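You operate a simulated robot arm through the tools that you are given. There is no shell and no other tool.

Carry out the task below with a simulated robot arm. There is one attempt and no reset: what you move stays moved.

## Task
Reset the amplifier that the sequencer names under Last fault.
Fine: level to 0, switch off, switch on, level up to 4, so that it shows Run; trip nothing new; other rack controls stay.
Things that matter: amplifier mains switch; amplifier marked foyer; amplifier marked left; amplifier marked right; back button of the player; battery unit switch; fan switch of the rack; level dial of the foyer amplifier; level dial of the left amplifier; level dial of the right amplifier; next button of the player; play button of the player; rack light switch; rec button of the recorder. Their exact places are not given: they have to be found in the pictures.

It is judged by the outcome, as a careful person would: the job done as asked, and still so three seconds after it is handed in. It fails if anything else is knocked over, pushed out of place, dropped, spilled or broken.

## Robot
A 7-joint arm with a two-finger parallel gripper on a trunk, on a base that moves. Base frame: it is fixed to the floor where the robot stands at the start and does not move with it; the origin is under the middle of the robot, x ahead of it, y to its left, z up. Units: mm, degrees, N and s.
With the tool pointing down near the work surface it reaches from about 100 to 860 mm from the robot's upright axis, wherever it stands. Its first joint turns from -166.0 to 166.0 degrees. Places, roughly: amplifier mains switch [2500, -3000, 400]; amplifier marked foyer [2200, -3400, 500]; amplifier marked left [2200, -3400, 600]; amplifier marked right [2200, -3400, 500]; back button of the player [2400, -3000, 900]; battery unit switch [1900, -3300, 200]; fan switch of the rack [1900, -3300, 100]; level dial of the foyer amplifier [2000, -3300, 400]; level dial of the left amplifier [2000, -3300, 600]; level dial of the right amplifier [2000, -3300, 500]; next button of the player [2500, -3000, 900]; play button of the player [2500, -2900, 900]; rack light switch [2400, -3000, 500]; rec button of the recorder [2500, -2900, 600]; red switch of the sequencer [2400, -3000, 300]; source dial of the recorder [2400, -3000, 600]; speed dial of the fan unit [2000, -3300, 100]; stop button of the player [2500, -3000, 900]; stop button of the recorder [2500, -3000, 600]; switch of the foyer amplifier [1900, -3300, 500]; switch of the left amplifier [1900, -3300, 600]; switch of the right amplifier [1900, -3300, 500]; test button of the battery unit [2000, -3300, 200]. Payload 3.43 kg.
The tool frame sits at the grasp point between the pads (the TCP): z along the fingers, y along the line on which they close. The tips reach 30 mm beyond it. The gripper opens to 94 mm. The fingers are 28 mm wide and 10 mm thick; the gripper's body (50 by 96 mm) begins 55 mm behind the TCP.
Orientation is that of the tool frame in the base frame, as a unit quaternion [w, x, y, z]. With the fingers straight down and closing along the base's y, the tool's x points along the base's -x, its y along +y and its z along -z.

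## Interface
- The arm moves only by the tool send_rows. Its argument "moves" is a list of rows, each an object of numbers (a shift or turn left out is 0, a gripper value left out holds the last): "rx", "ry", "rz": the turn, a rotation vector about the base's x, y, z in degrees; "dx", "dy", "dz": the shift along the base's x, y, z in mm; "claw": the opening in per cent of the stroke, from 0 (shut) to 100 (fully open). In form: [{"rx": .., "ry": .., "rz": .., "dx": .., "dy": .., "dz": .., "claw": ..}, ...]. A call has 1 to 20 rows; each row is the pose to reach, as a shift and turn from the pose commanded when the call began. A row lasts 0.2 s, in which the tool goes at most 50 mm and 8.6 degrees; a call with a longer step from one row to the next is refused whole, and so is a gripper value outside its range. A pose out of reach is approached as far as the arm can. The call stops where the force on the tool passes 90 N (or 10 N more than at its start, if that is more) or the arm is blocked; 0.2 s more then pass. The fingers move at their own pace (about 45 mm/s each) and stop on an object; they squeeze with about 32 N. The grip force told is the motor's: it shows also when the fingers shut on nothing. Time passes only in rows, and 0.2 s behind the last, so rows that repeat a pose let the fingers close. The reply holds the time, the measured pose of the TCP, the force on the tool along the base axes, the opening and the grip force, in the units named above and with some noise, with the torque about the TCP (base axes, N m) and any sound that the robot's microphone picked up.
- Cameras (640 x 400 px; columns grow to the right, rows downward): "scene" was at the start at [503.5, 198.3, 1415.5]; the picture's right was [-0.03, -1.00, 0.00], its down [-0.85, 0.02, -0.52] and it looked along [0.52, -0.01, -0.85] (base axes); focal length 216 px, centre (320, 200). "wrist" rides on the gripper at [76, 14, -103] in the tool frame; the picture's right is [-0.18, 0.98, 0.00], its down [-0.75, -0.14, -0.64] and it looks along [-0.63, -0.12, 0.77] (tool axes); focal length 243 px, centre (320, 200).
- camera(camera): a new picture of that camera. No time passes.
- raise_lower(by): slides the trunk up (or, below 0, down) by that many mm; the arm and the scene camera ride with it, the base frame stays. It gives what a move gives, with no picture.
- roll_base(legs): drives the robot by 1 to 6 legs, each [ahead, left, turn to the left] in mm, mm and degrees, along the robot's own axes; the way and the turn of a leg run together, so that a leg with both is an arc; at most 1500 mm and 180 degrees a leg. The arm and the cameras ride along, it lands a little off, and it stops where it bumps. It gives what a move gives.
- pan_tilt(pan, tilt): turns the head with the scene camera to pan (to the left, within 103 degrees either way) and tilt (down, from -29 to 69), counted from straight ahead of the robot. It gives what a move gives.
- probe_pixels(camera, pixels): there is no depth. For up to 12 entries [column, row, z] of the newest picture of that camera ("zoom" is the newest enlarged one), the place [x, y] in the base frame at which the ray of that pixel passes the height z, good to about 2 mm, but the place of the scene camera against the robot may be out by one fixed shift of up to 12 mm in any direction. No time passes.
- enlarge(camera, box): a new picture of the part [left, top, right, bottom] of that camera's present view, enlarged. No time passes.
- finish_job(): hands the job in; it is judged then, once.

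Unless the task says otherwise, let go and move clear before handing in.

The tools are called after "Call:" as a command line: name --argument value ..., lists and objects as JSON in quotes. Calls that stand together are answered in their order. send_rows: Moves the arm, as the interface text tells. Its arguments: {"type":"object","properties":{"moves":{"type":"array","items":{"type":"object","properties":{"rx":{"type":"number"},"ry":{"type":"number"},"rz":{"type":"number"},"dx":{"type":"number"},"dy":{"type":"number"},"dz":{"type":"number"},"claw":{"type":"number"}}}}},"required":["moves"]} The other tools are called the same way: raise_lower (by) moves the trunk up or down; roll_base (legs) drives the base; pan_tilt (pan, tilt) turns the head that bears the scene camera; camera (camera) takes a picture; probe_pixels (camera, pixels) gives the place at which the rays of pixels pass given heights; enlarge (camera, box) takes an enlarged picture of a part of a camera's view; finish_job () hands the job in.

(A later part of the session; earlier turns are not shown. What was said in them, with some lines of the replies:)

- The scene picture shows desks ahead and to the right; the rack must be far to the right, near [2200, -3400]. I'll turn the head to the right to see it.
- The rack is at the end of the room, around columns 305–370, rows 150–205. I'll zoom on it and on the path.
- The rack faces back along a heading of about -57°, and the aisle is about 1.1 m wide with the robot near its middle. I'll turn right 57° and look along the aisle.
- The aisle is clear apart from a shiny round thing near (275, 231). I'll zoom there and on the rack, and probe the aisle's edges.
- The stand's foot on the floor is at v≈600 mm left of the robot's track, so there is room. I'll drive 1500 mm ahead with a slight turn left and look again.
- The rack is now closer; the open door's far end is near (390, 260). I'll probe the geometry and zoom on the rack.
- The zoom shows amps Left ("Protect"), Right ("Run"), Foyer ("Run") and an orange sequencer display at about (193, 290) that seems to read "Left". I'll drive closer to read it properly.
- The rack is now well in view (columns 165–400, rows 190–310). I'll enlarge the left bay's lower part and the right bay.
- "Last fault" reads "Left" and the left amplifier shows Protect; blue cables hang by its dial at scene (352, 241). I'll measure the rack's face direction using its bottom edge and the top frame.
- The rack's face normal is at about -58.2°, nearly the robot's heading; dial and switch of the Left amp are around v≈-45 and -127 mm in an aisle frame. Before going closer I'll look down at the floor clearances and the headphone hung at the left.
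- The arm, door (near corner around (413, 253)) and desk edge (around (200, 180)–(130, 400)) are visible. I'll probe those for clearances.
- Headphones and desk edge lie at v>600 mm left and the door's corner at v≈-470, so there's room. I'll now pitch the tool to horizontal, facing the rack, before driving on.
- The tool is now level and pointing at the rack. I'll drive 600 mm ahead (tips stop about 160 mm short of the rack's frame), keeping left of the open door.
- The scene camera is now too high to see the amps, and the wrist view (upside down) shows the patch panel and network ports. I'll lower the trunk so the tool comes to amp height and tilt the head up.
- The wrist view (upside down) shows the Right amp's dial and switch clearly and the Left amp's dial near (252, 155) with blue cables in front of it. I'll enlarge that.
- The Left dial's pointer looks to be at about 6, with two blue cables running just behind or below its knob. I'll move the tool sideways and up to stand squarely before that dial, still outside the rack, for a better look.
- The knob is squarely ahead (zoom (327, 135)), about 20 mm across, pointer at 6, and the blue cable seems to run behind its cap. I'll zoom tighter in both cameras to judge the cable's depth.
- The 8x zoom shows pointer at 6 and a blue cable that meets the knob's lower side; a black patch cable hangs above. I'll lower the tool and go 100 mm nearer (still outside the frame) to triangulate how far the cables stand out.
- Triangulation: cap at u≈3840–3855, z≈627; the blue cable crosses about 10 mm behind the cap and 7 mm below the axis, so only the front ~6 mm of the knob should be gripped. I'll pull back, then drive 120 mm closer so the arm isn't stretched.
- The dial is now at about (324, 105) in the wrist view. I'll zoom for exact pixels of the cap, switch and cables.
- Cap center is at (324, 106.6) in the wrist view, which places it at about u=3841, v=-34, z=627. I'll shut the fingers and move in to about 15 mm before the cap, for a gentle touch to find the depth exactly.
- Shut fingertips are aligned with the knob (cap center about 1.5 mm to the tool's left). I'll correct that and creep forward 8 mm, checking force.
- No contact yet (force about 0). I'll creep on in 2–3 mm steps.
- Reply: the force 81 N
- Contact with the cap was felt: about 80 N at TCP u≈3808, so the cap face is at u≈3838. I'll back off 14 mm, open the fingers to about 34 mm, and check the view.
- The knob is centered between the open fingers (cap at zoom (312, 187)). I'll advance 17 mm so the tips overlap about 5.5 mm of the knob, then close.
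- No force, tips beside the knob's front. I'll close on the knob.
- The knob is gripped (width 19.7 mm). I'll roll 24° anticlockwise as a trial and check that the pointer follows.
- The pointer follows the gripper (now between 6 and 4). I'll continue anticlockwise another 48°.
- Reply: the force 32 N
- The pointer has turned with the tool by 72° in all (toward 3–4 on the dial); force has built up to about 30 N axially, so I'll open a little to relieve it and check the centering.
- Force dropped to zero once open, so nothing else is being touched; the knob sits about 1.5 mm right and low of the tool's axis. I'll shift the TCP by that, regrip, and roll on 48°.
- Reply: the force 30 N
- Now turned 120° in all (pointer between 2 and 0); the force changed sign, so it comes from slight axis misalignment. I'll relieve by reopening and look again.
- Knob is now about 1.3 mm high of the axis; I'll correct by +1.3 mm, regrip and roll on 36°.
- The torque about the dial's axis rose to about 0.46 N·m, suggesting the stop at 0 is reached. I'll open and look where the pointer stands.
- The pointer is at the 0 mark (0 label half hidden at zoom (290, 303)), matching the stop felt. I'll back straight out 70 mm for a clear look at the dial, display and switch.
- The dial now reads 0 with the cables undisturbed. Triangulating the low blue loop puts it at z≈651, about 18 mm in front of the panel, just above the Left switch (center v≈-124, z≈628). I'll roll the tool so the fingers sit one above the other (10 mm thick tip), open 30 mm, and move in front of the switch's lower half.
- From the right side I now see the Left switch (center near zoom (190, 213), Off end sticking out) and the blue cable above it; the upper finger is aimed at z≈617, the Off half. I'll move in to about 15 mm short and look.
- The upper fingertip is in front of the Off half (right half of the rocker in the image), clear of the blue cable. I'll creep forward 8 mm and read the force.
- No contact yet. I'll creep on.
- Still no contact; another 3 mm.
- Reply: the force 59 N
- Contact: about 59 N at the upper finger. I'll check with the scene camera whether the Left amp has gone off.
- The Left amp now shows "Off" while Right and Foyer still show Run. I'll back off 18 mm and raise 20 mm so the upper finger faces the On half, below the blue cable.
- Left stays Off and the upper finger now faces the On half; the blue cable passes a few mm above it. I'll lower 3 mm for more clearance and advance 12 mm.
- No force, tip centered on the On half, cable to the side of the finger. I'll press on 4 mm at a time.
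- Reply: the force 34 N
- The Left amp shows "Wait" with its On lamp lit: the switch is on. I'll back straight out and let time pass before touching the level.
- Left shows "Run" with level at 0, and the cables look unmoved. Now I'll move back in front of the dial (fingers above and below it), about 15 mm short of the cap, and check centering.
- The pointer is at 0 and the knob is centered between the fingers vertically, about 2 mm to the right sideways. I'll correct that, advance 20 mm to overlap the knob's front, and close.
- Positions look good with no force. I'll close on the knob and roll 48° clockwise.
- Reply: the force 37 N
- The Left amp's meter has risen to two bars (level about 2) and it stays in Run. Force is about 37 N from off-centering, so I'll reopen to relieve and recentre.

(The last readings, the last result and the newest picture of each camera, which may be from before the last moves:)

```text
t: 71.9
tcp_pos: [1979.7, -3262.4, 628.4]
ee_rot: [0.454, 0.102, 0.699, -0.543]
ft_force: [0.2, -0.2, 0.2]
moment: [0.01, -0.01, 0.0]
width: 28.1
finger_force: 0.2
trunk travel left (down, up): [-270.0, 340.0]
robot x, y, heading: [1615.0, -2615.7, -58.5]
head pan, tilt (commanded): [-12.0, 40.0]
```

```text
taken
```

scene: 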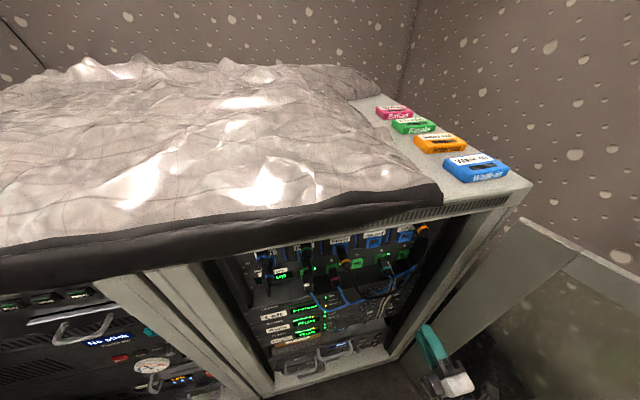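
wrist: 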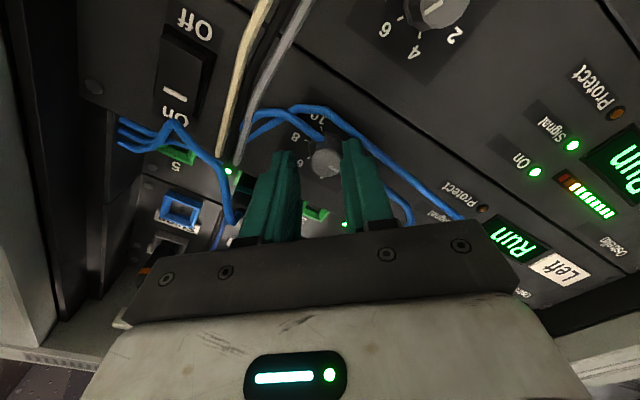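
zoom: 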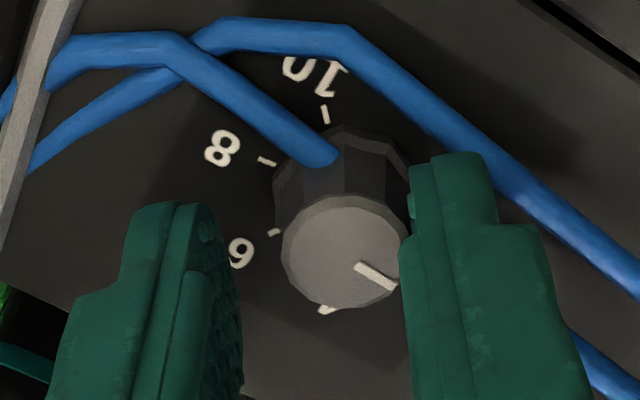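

After opening, the TCP proved to have drifted about 3 mm left-up of where it should be (knob at zoom col 344 versus finger center 323). I'll recentre on the knob and check before regripping.

Call:
send_rows --moves '[{"claw": 30, "dx": 1.1, "dy": 3.9, "dz": -2.4}, {"claw": 30, "dx": 1.1, "dy": 3.9, "dz": -2.4}]'

Call:
enlarge --camera "wrist" --box '[240, 100, 400, 200]'

```text
t: 72.5
tcp_pos: [1980.3, -3257.0, 625.0]
ee_rot: [0.454, 0.101, 0.7, -0.543]
ft_force: [1.2, 0.1, 0.2]
moment: [0.01, 0.01, 0.01]
width: 28.3
finger_force: 0.1
trunk travel left (down, up): [-270.0, 340.0]
robot x, y, heading: [1618.3, -2611.5, -58.4]
head pan, tilt (commanded): [-12.0, 40.0]
```

```text
4.00 times, centred on (320, 150) of wrist
```

zoom: 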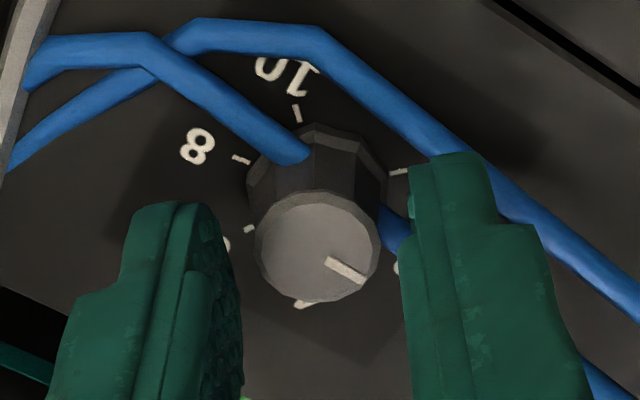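

The knob is centered again (pointer somewhat below 2). I'll regrip and roll another 32° clockwise.

Call:
send_rows --moves '[{"claw": 0}, {"claw": 0}, {"claw": 0}, {"claw": 0}, {"claw": 0, "rx": 2.8, "ry": -4.53}, {"claw": 0, "rx": 5.61, "ry": -9.07}, {"claw": 0, "rx": 8.42, "ry": -13.6}, {"claw": 0, "rx": 11.22, "ry": -18.13}, {"claw": 0, "rx": 14.03, "ry": -22.67}, {"claw": 0, "rx": 16.83, "ry": -27.2}, {"claw": 0, "rx": 16.83, "ry": -27.2}]'

Call:
enlarge --camera "wrist" --box '[240, 100, 400, 200]'

Call:
enlarge --camera "scene" --box '[240, 280, 400, 380]'

```text
t: 74.9
tcp_pos: [1980.1, -3257.5, 623.8]
ee_rot: [0.586, 0.29, 0.645, -0.395]
ft_force: [-10.6, -2.0, 0.6]
moment: [0.51, 0.34, -0.34]
width: 19.2
finger_force: 44.9
trunk travel left (down, up): [-270.0, 340.0]
robot x, y, heading: [1615.1, -2616.7, -58.4]
head pan, tilt (commanded): [-12.0, 40.0]
```

```text
4.00 times, centred on (320, 150) of wrist
```

zoom: 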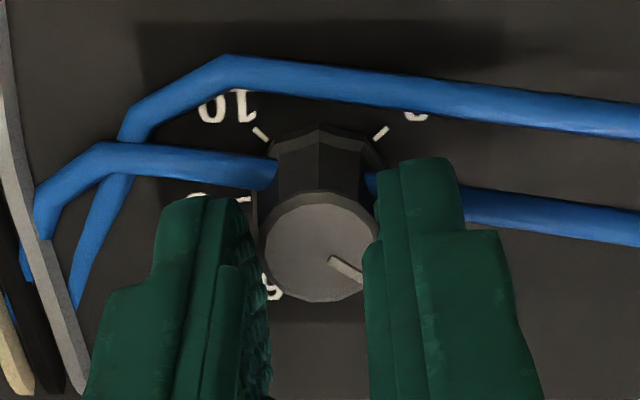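

```text
4.00 times, centred on (320, 330) of scene
```

zoom: 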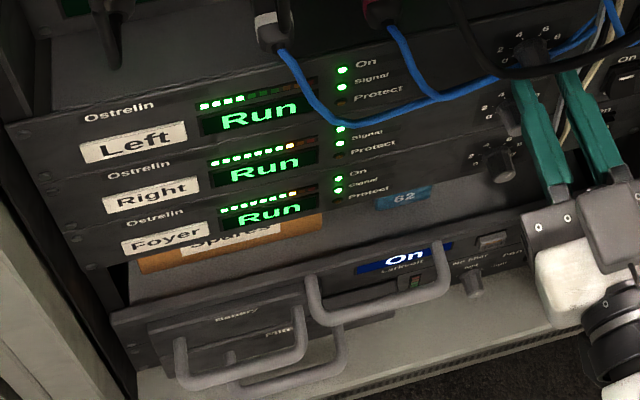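

Meter is at 4 bars, still Run; pointer near 3. I'll reopen to relieve and check the pointer against the ticks.

Call:
send_rows --moves '[{"claw": 34}, {"claw": 34}, {"claw": 34}]'

Call:
enlarge --camera "wrist" --box '[240, 100, 400, 200]'

```text
t: 75.7
tcp_pos: [1981.5, -3256.7, 624.6]
ee_rot: [0.586, 0.29, 0.646, -0.395]
ft_force: [-0.4, 0.3, 0.5]
moment: [0.01, 0.0, 0.0]
width: 32.0
finger_force: 0.1
trunk travel left (down, up): [-270.0, 340.0]
robot x, y, heading: [1615.6, -2612.6, -58.4]
head pan, tilt (commanded): [-12.0, 40.0]
```

```text
4.00 times, centred on (320, 150) of wrist
```

zoom: 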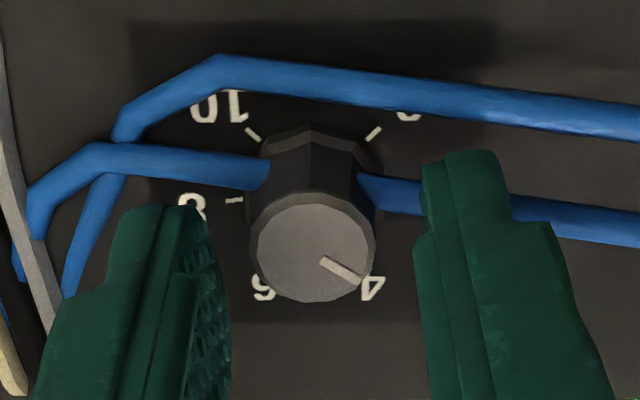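

Pointer reads about 2.95 by the ticks, so about 28° remain. I'll recentre 1.6 mm to the right, regrip and roll 28.4°.

Call:
send_rows --moves '[{"claw": 34, "dx": -1.4, "dy": -0.85}, {"claw": 0, "dx": -1.4, "dy": -0.85}, {"claw": 0, "dx": -1.4, "dy": -0.85}, {"claw": 0, "dx": -1.4, "dy": -0.85}, {"claw": 0, "dx": -1.4, "dy": -0.85}, {"claw": 0, "dx": -1.4, "dy": -0.85, "rx": 2.99, "ry": -4.83}, {"claw": 0, "dx": -1.4, "dy": -0.85, "rx": 5.98, "ry": -9.66}, {"claw": 0, "dx": -1.4, "dy": -0.85, "rx": 8.96, "ry": -14.48}, {"claw": 0, "dx": -1.4, "dy": -0.85, "rx": 11.95, "ry": -19.31}, {"claw": 0, "dx": -1.4, "dy": -0.85, "rx": 14.94, "ry": -24.14}, {"claw": 0, "dx": -1.4, "dy": -0.85, "rx": 14.94, "ry": -24.14}]'

Call:
enlarge --camera "wrist" --box '[240, 100, 400, 200]'

Call:
enlarge --camera "scene" --box '[240, 280, 400, 380]'

```text
t: 78.1
tcp_pos: [1980.8, -3256.3, 622.7]
ee_rot: [0.665, 0.44, 0.555, -0.238]
ft_force: [18.5, -10.5, -13.6]
moment: [1.02, 0.61, 0.54]
width: 19.1
finger_force: 45.5
trunk travel left (down, up): [-270.0, 340.0]
robot x, y, heading: [1616.2, -2616.2, -58.3]
head pan, tilt (commanded): [-12.0, 40.0]
```

```text
4.00 times, centred on (320, 150) of wrist
```

zoom: 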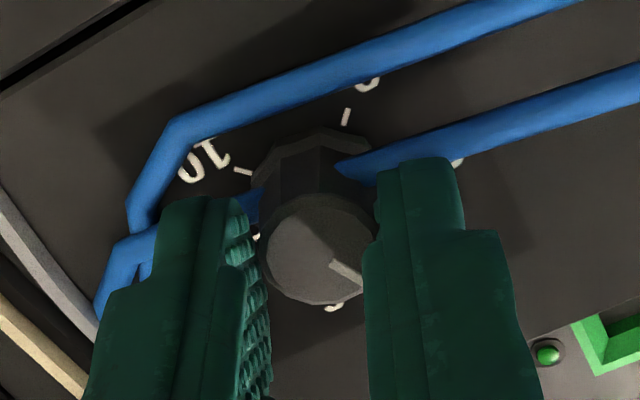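

```text
4.00 times, centred on (320, 330) of scene
```

zoom: 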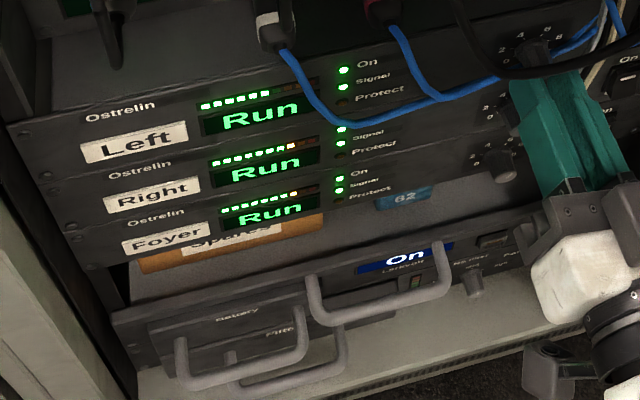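

Meter now at six bars, still Run. I'll open and check the pointer.

Call:
send_rows --moves '[{"claw": 34}, {"claw": 34}, {"claw": 34}]'

Call:
enlarge --camera "wrist" --box '[240, 100, 400, 200]'

```text
t: 78.9
tcp_pos: [1979.5, -3256.4, 624.4]
ee_rot: [0.665, 0.439, 0.554, -0.241]
ft_force: [0.5, 0.4, 0.9]
moment: [0.01, 0.05, 0.0]
width: 32.0
finger_force: 0.1
trunk travel left (down, up): [-270.0, 340.0]
robot x, y, heading: [1614.1, -2610.8, -58.4]
head pan, tilt (commanded): [-12.0, 40.0]
```

```text
4.00 times, centred on (320, 150) of wrist
```

zoom: 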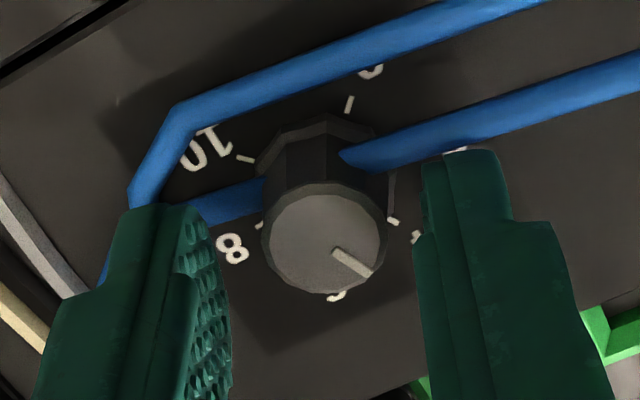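

By the ticks the pointer stands at about 4.0. I'll back straight out with the fingers open and check from a distance.

Call:
send_rows --moves '[{"claw": 34, "dx": -7.4, "dy": 11.9}, {"claw": 34, "dx": -15.8, "dy": 25.5}, {"claw": 34, "dx": -26.4, "dy": 42.5}, {"claw": 34, "dx": -36.9, "dy": 59.5}, {"claw": 34, "dx": -52.7, "dy": 85}, {"claw": 34, "dx": -68.5, "dy": 110.5}, {"claw": 34, "dx": -68.5, "dy": 110.5}]'

Call:
camera --camera "wrist"

Call:
enlarge --camera "wrist" --box '[284, 70, 364, 120]'

Call:
enlarge --camera "scene" --box '[240, 240, 440, 365]'

```text
t: 80.5
tcp_pos: [1908.3, -3143.7, 626.8]
ee_rot: [0.665, 0.439, 0.555, -0.24]
ft_force: [-0.3, -0.4, 0.4]
moment: [-0.03, 0.0, -0.03]
width: 31.9
finger_force: 0.1
trunk travel left (down, up): [-270.0, 340.0]
robot x, y, heading: [1615.3, -2614.7, -58.5]
head pan, tilt (commanded): [-12.0, 40.0]
```

```text
taken
```

wrist: 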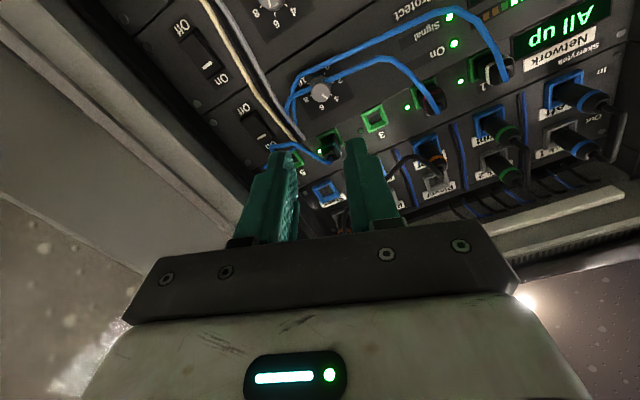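

```text
8.00 times, centred on (324, 95) of wrist
```

zoom: 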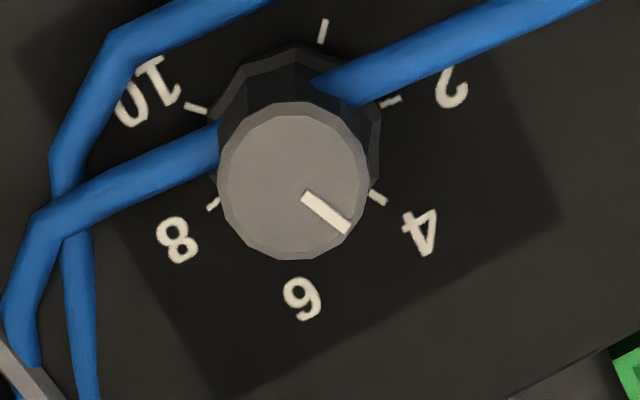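

```text
3.20 times, centred on (340, 302) of scene
```

zoom: 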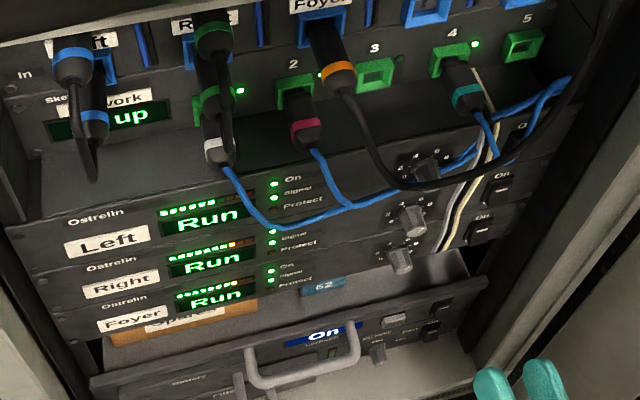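

The Left amp shows Run; the pointer looks near 4, perhaps a touch above. I'll zoom harder to measure it exactly.

Call:
enlarge --camera "wrist" --box '[300, 78, 344, 105.5]'

```text
14.55 times, centred on (322, 92) of wrist
```

zoom: 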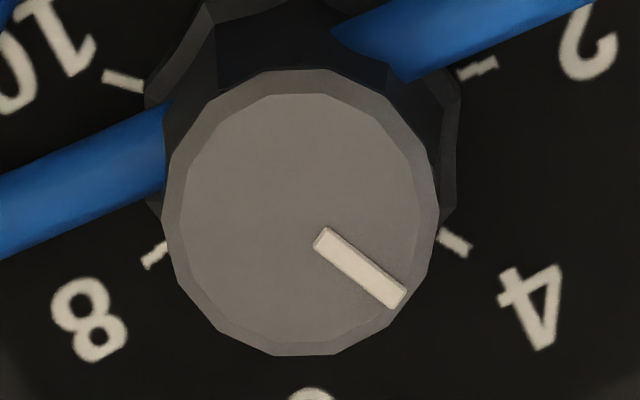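

By careful measurement the pointer is at 4.0–4.15. For an independent check I'll roll the tool (clear of the rack) and measure again from another angle.

Call:
send_rows --moves '[{"rx": -3.7, "ry": 6.0}, {"rx": -7.4, "ry": 12.0}, {"rx": -11.1, "ry": 18.0}, {"rx": -14.8, "ry": 23.9}, {"rx": -18.5, "ry": 29.9}, {"rx": -22.2, "ry": 35.9}, {"rx": -25.9, "ry": 41.9}, {"rx": -29.6, "ry": 47.8}, {"rx": -33.3, "ry": 53.8}, {"rx": -37.0, "ry": 59.8}, {"rx": -40.7, "ry": 65.8}, {"rx": -44.4, "ry": 71.7}, {"rx": -48.1, "ry": 77.7}, {"rx": -51.8, "ry": 83.7}, {"rx": -55.5, "ry": 89.7}, {"rx": -57.0, "ry": 92.1}, {"rx": -57.0, "ry": 92.1}]'

Call:
camera --camera "wrist"

Call:
enlarge --camera "wrist" --box '[300, 78, 344, 105.5]'

```text
t: 84.1
tcp_pos: [1911.5, -3146.4, 625.3]
ee_rot: [0.193, -0.193, 0.681, -0.68]
ft_force: [-0.4, -0.2, 0.2]
moment: [-0.03, -0.01, 0.01]
width: 32.0
finger_force: 0.0
trunk travel left (down, up): [-270.0, 340.0]
robot x, y, heading: [1615.1, -2609.6, -58.1]
head pan, tilt (commanded): [-12.0, 40.0]
```

```text
taken
```

wrist: 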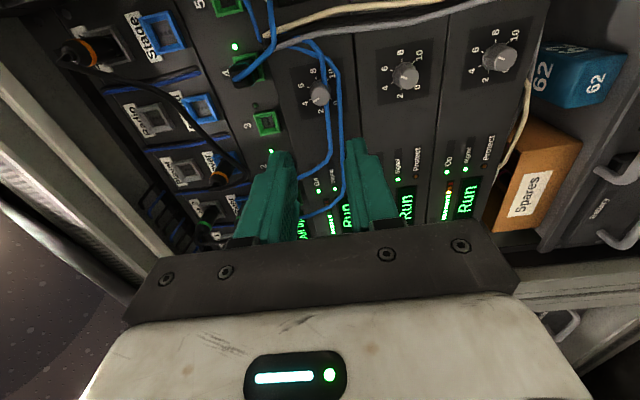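

```text
14.55 times, centred on (322, 92) of wrist
```

zoom: 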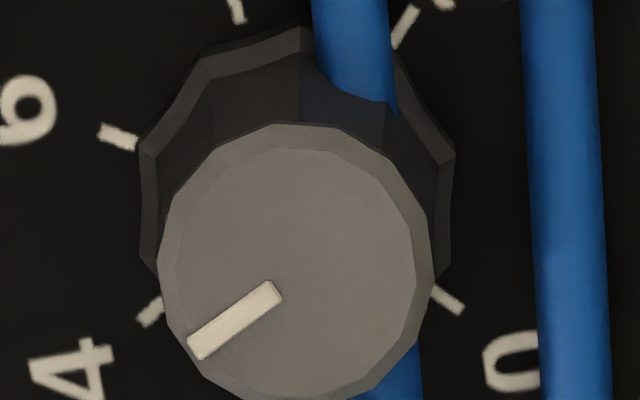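

From the second angle the pointer measures 4.0–4.06, right at the 4 tick. I'll back the robot 300 mm clear of the rack and do a final check of all displays.

Call:
roll_base --legs '[[-300, 0, 0]]'

Call:
pan_tilt --pan -5 --tilt 35

Call:
camera --camera "scene"

Call:
enlarge --camera "scene" --box '[190, 170, 382, 290]'

```text
t: 86.2
tcp_pos: [1752.9, -2884.5, 624.4]
ee_rot: [0.197, -0.194, 0.68, -0.679]
ft_force: [0.0, -0.3, 0.3]
moment: [0.01, -0.04, -0.02]
width: 31.8
finger_force: 0.2
trunk travel left (down, up): [-270.0, 340.0]
robot x, y, heading: [1455.1, -2355.1, -58.2]
head pan, tilt (commanded): [-12.0, 40.0]
```

```text
t: 86.8
tcp_pos: [1751.7, -2885.0, 625.0]
ee_rot: [0.196, -0.194, 0.68, -0.679]
ft_force: [0.3, -0.3, 0.0]
moment: [0.02, -0.03, 0.01]
width: 32.0
finger_force: 0.0
trunk travel left (down, up): [-270.0, 340.0]
robot x, y, heading: [1457.1, -2350.0, -58.1]
head pan, tilt (commanded): [-5.0, 35.0]
```

```text
taken
```

scene: 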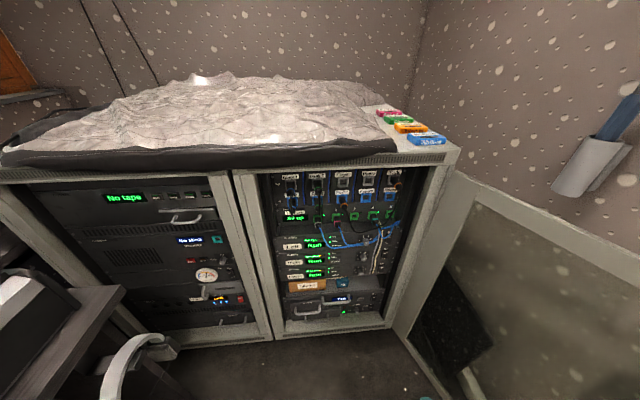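

```text
3.33 times, centred on (286, 230) of scene
```

zoom: 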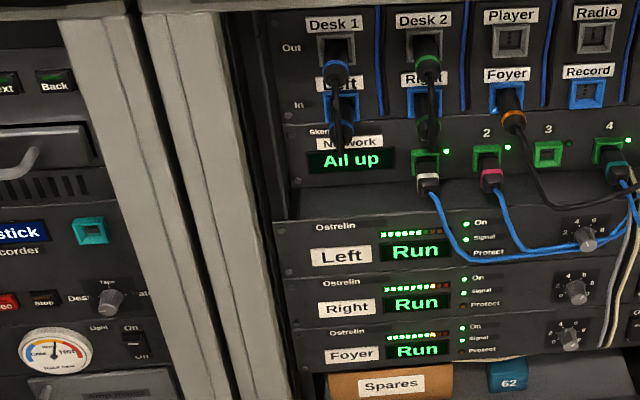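

Left, Right and Foyer all show Run and the network shows "All up". I'll take one last look at the left bay (sequencer, gauge) and the lower right units.

Call:
enlarge --camera "scene" --box '[150, 225, 278, 305]'

Call:
enlarge --camera "scene" --box '[280, 230, 408, 310]'

Call:
enlarge --camera "scene" --box '[280, 260, 408, 340]'

```text
5.00 times, centred on (214, 265) of scene
```

zoom: 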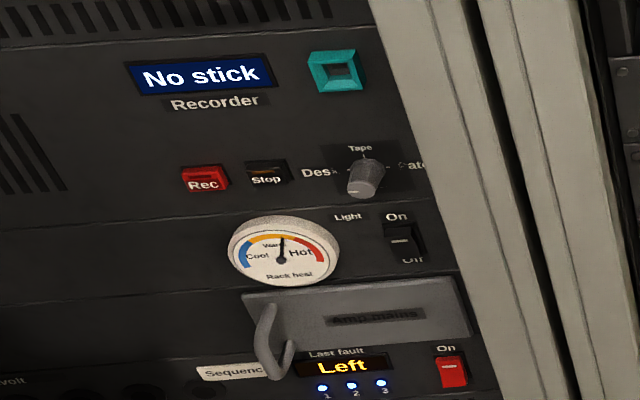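

```text
5.00 times, centred on (344, 270) of scene
```

zoom: 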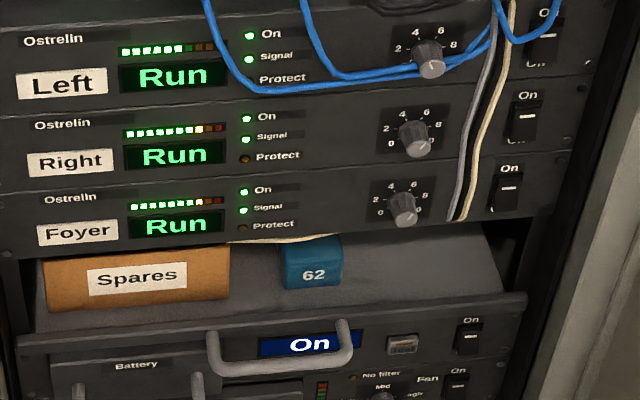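

```text
5.00 times, centred on (344, 300) of scene
```

zoom: 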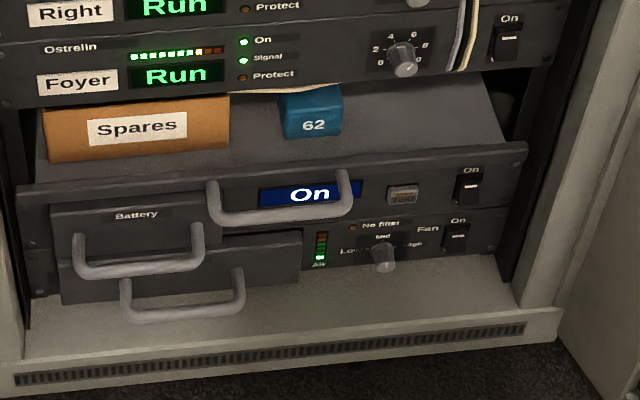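

All is as asked: Left amp reads Run at level 4 with no Protect lamp. Right and Foyer still run, the other controls look untouched, and the arm is clear. I'm handing in.

Call:
finish_job

```text
The job is handed in.
```

I reset the Left amplifier, the one the sequencer names under Last fault. It now shows Run with its level at 4 and no Protect lamp.

- **Sequence:** I turned the level from about 6 down to 0 and pressed the switch off; the display read "Off". I then pressed it on and waited for "Wait" to change to "Run" before bringing the level up to 4.
- **Level reading:** measured against the dial's ticks from two angles, the pointer sits between 4.0 and about 4.15.
- **Rest of the rack:** in the last pictures Right and Foyer still showed Run and the network panel still showed "All up". The other controls in view looked unchanged. The cables around the Left dial and switch looked undisturbed.
- **Heat gauge:** the rack heat needle moved up a little within the warm band during the job.
- **Sequencer display:** Last fault still reads "Left".

The gripper was open and the robot about 300 mm back from the rack when I handed in.
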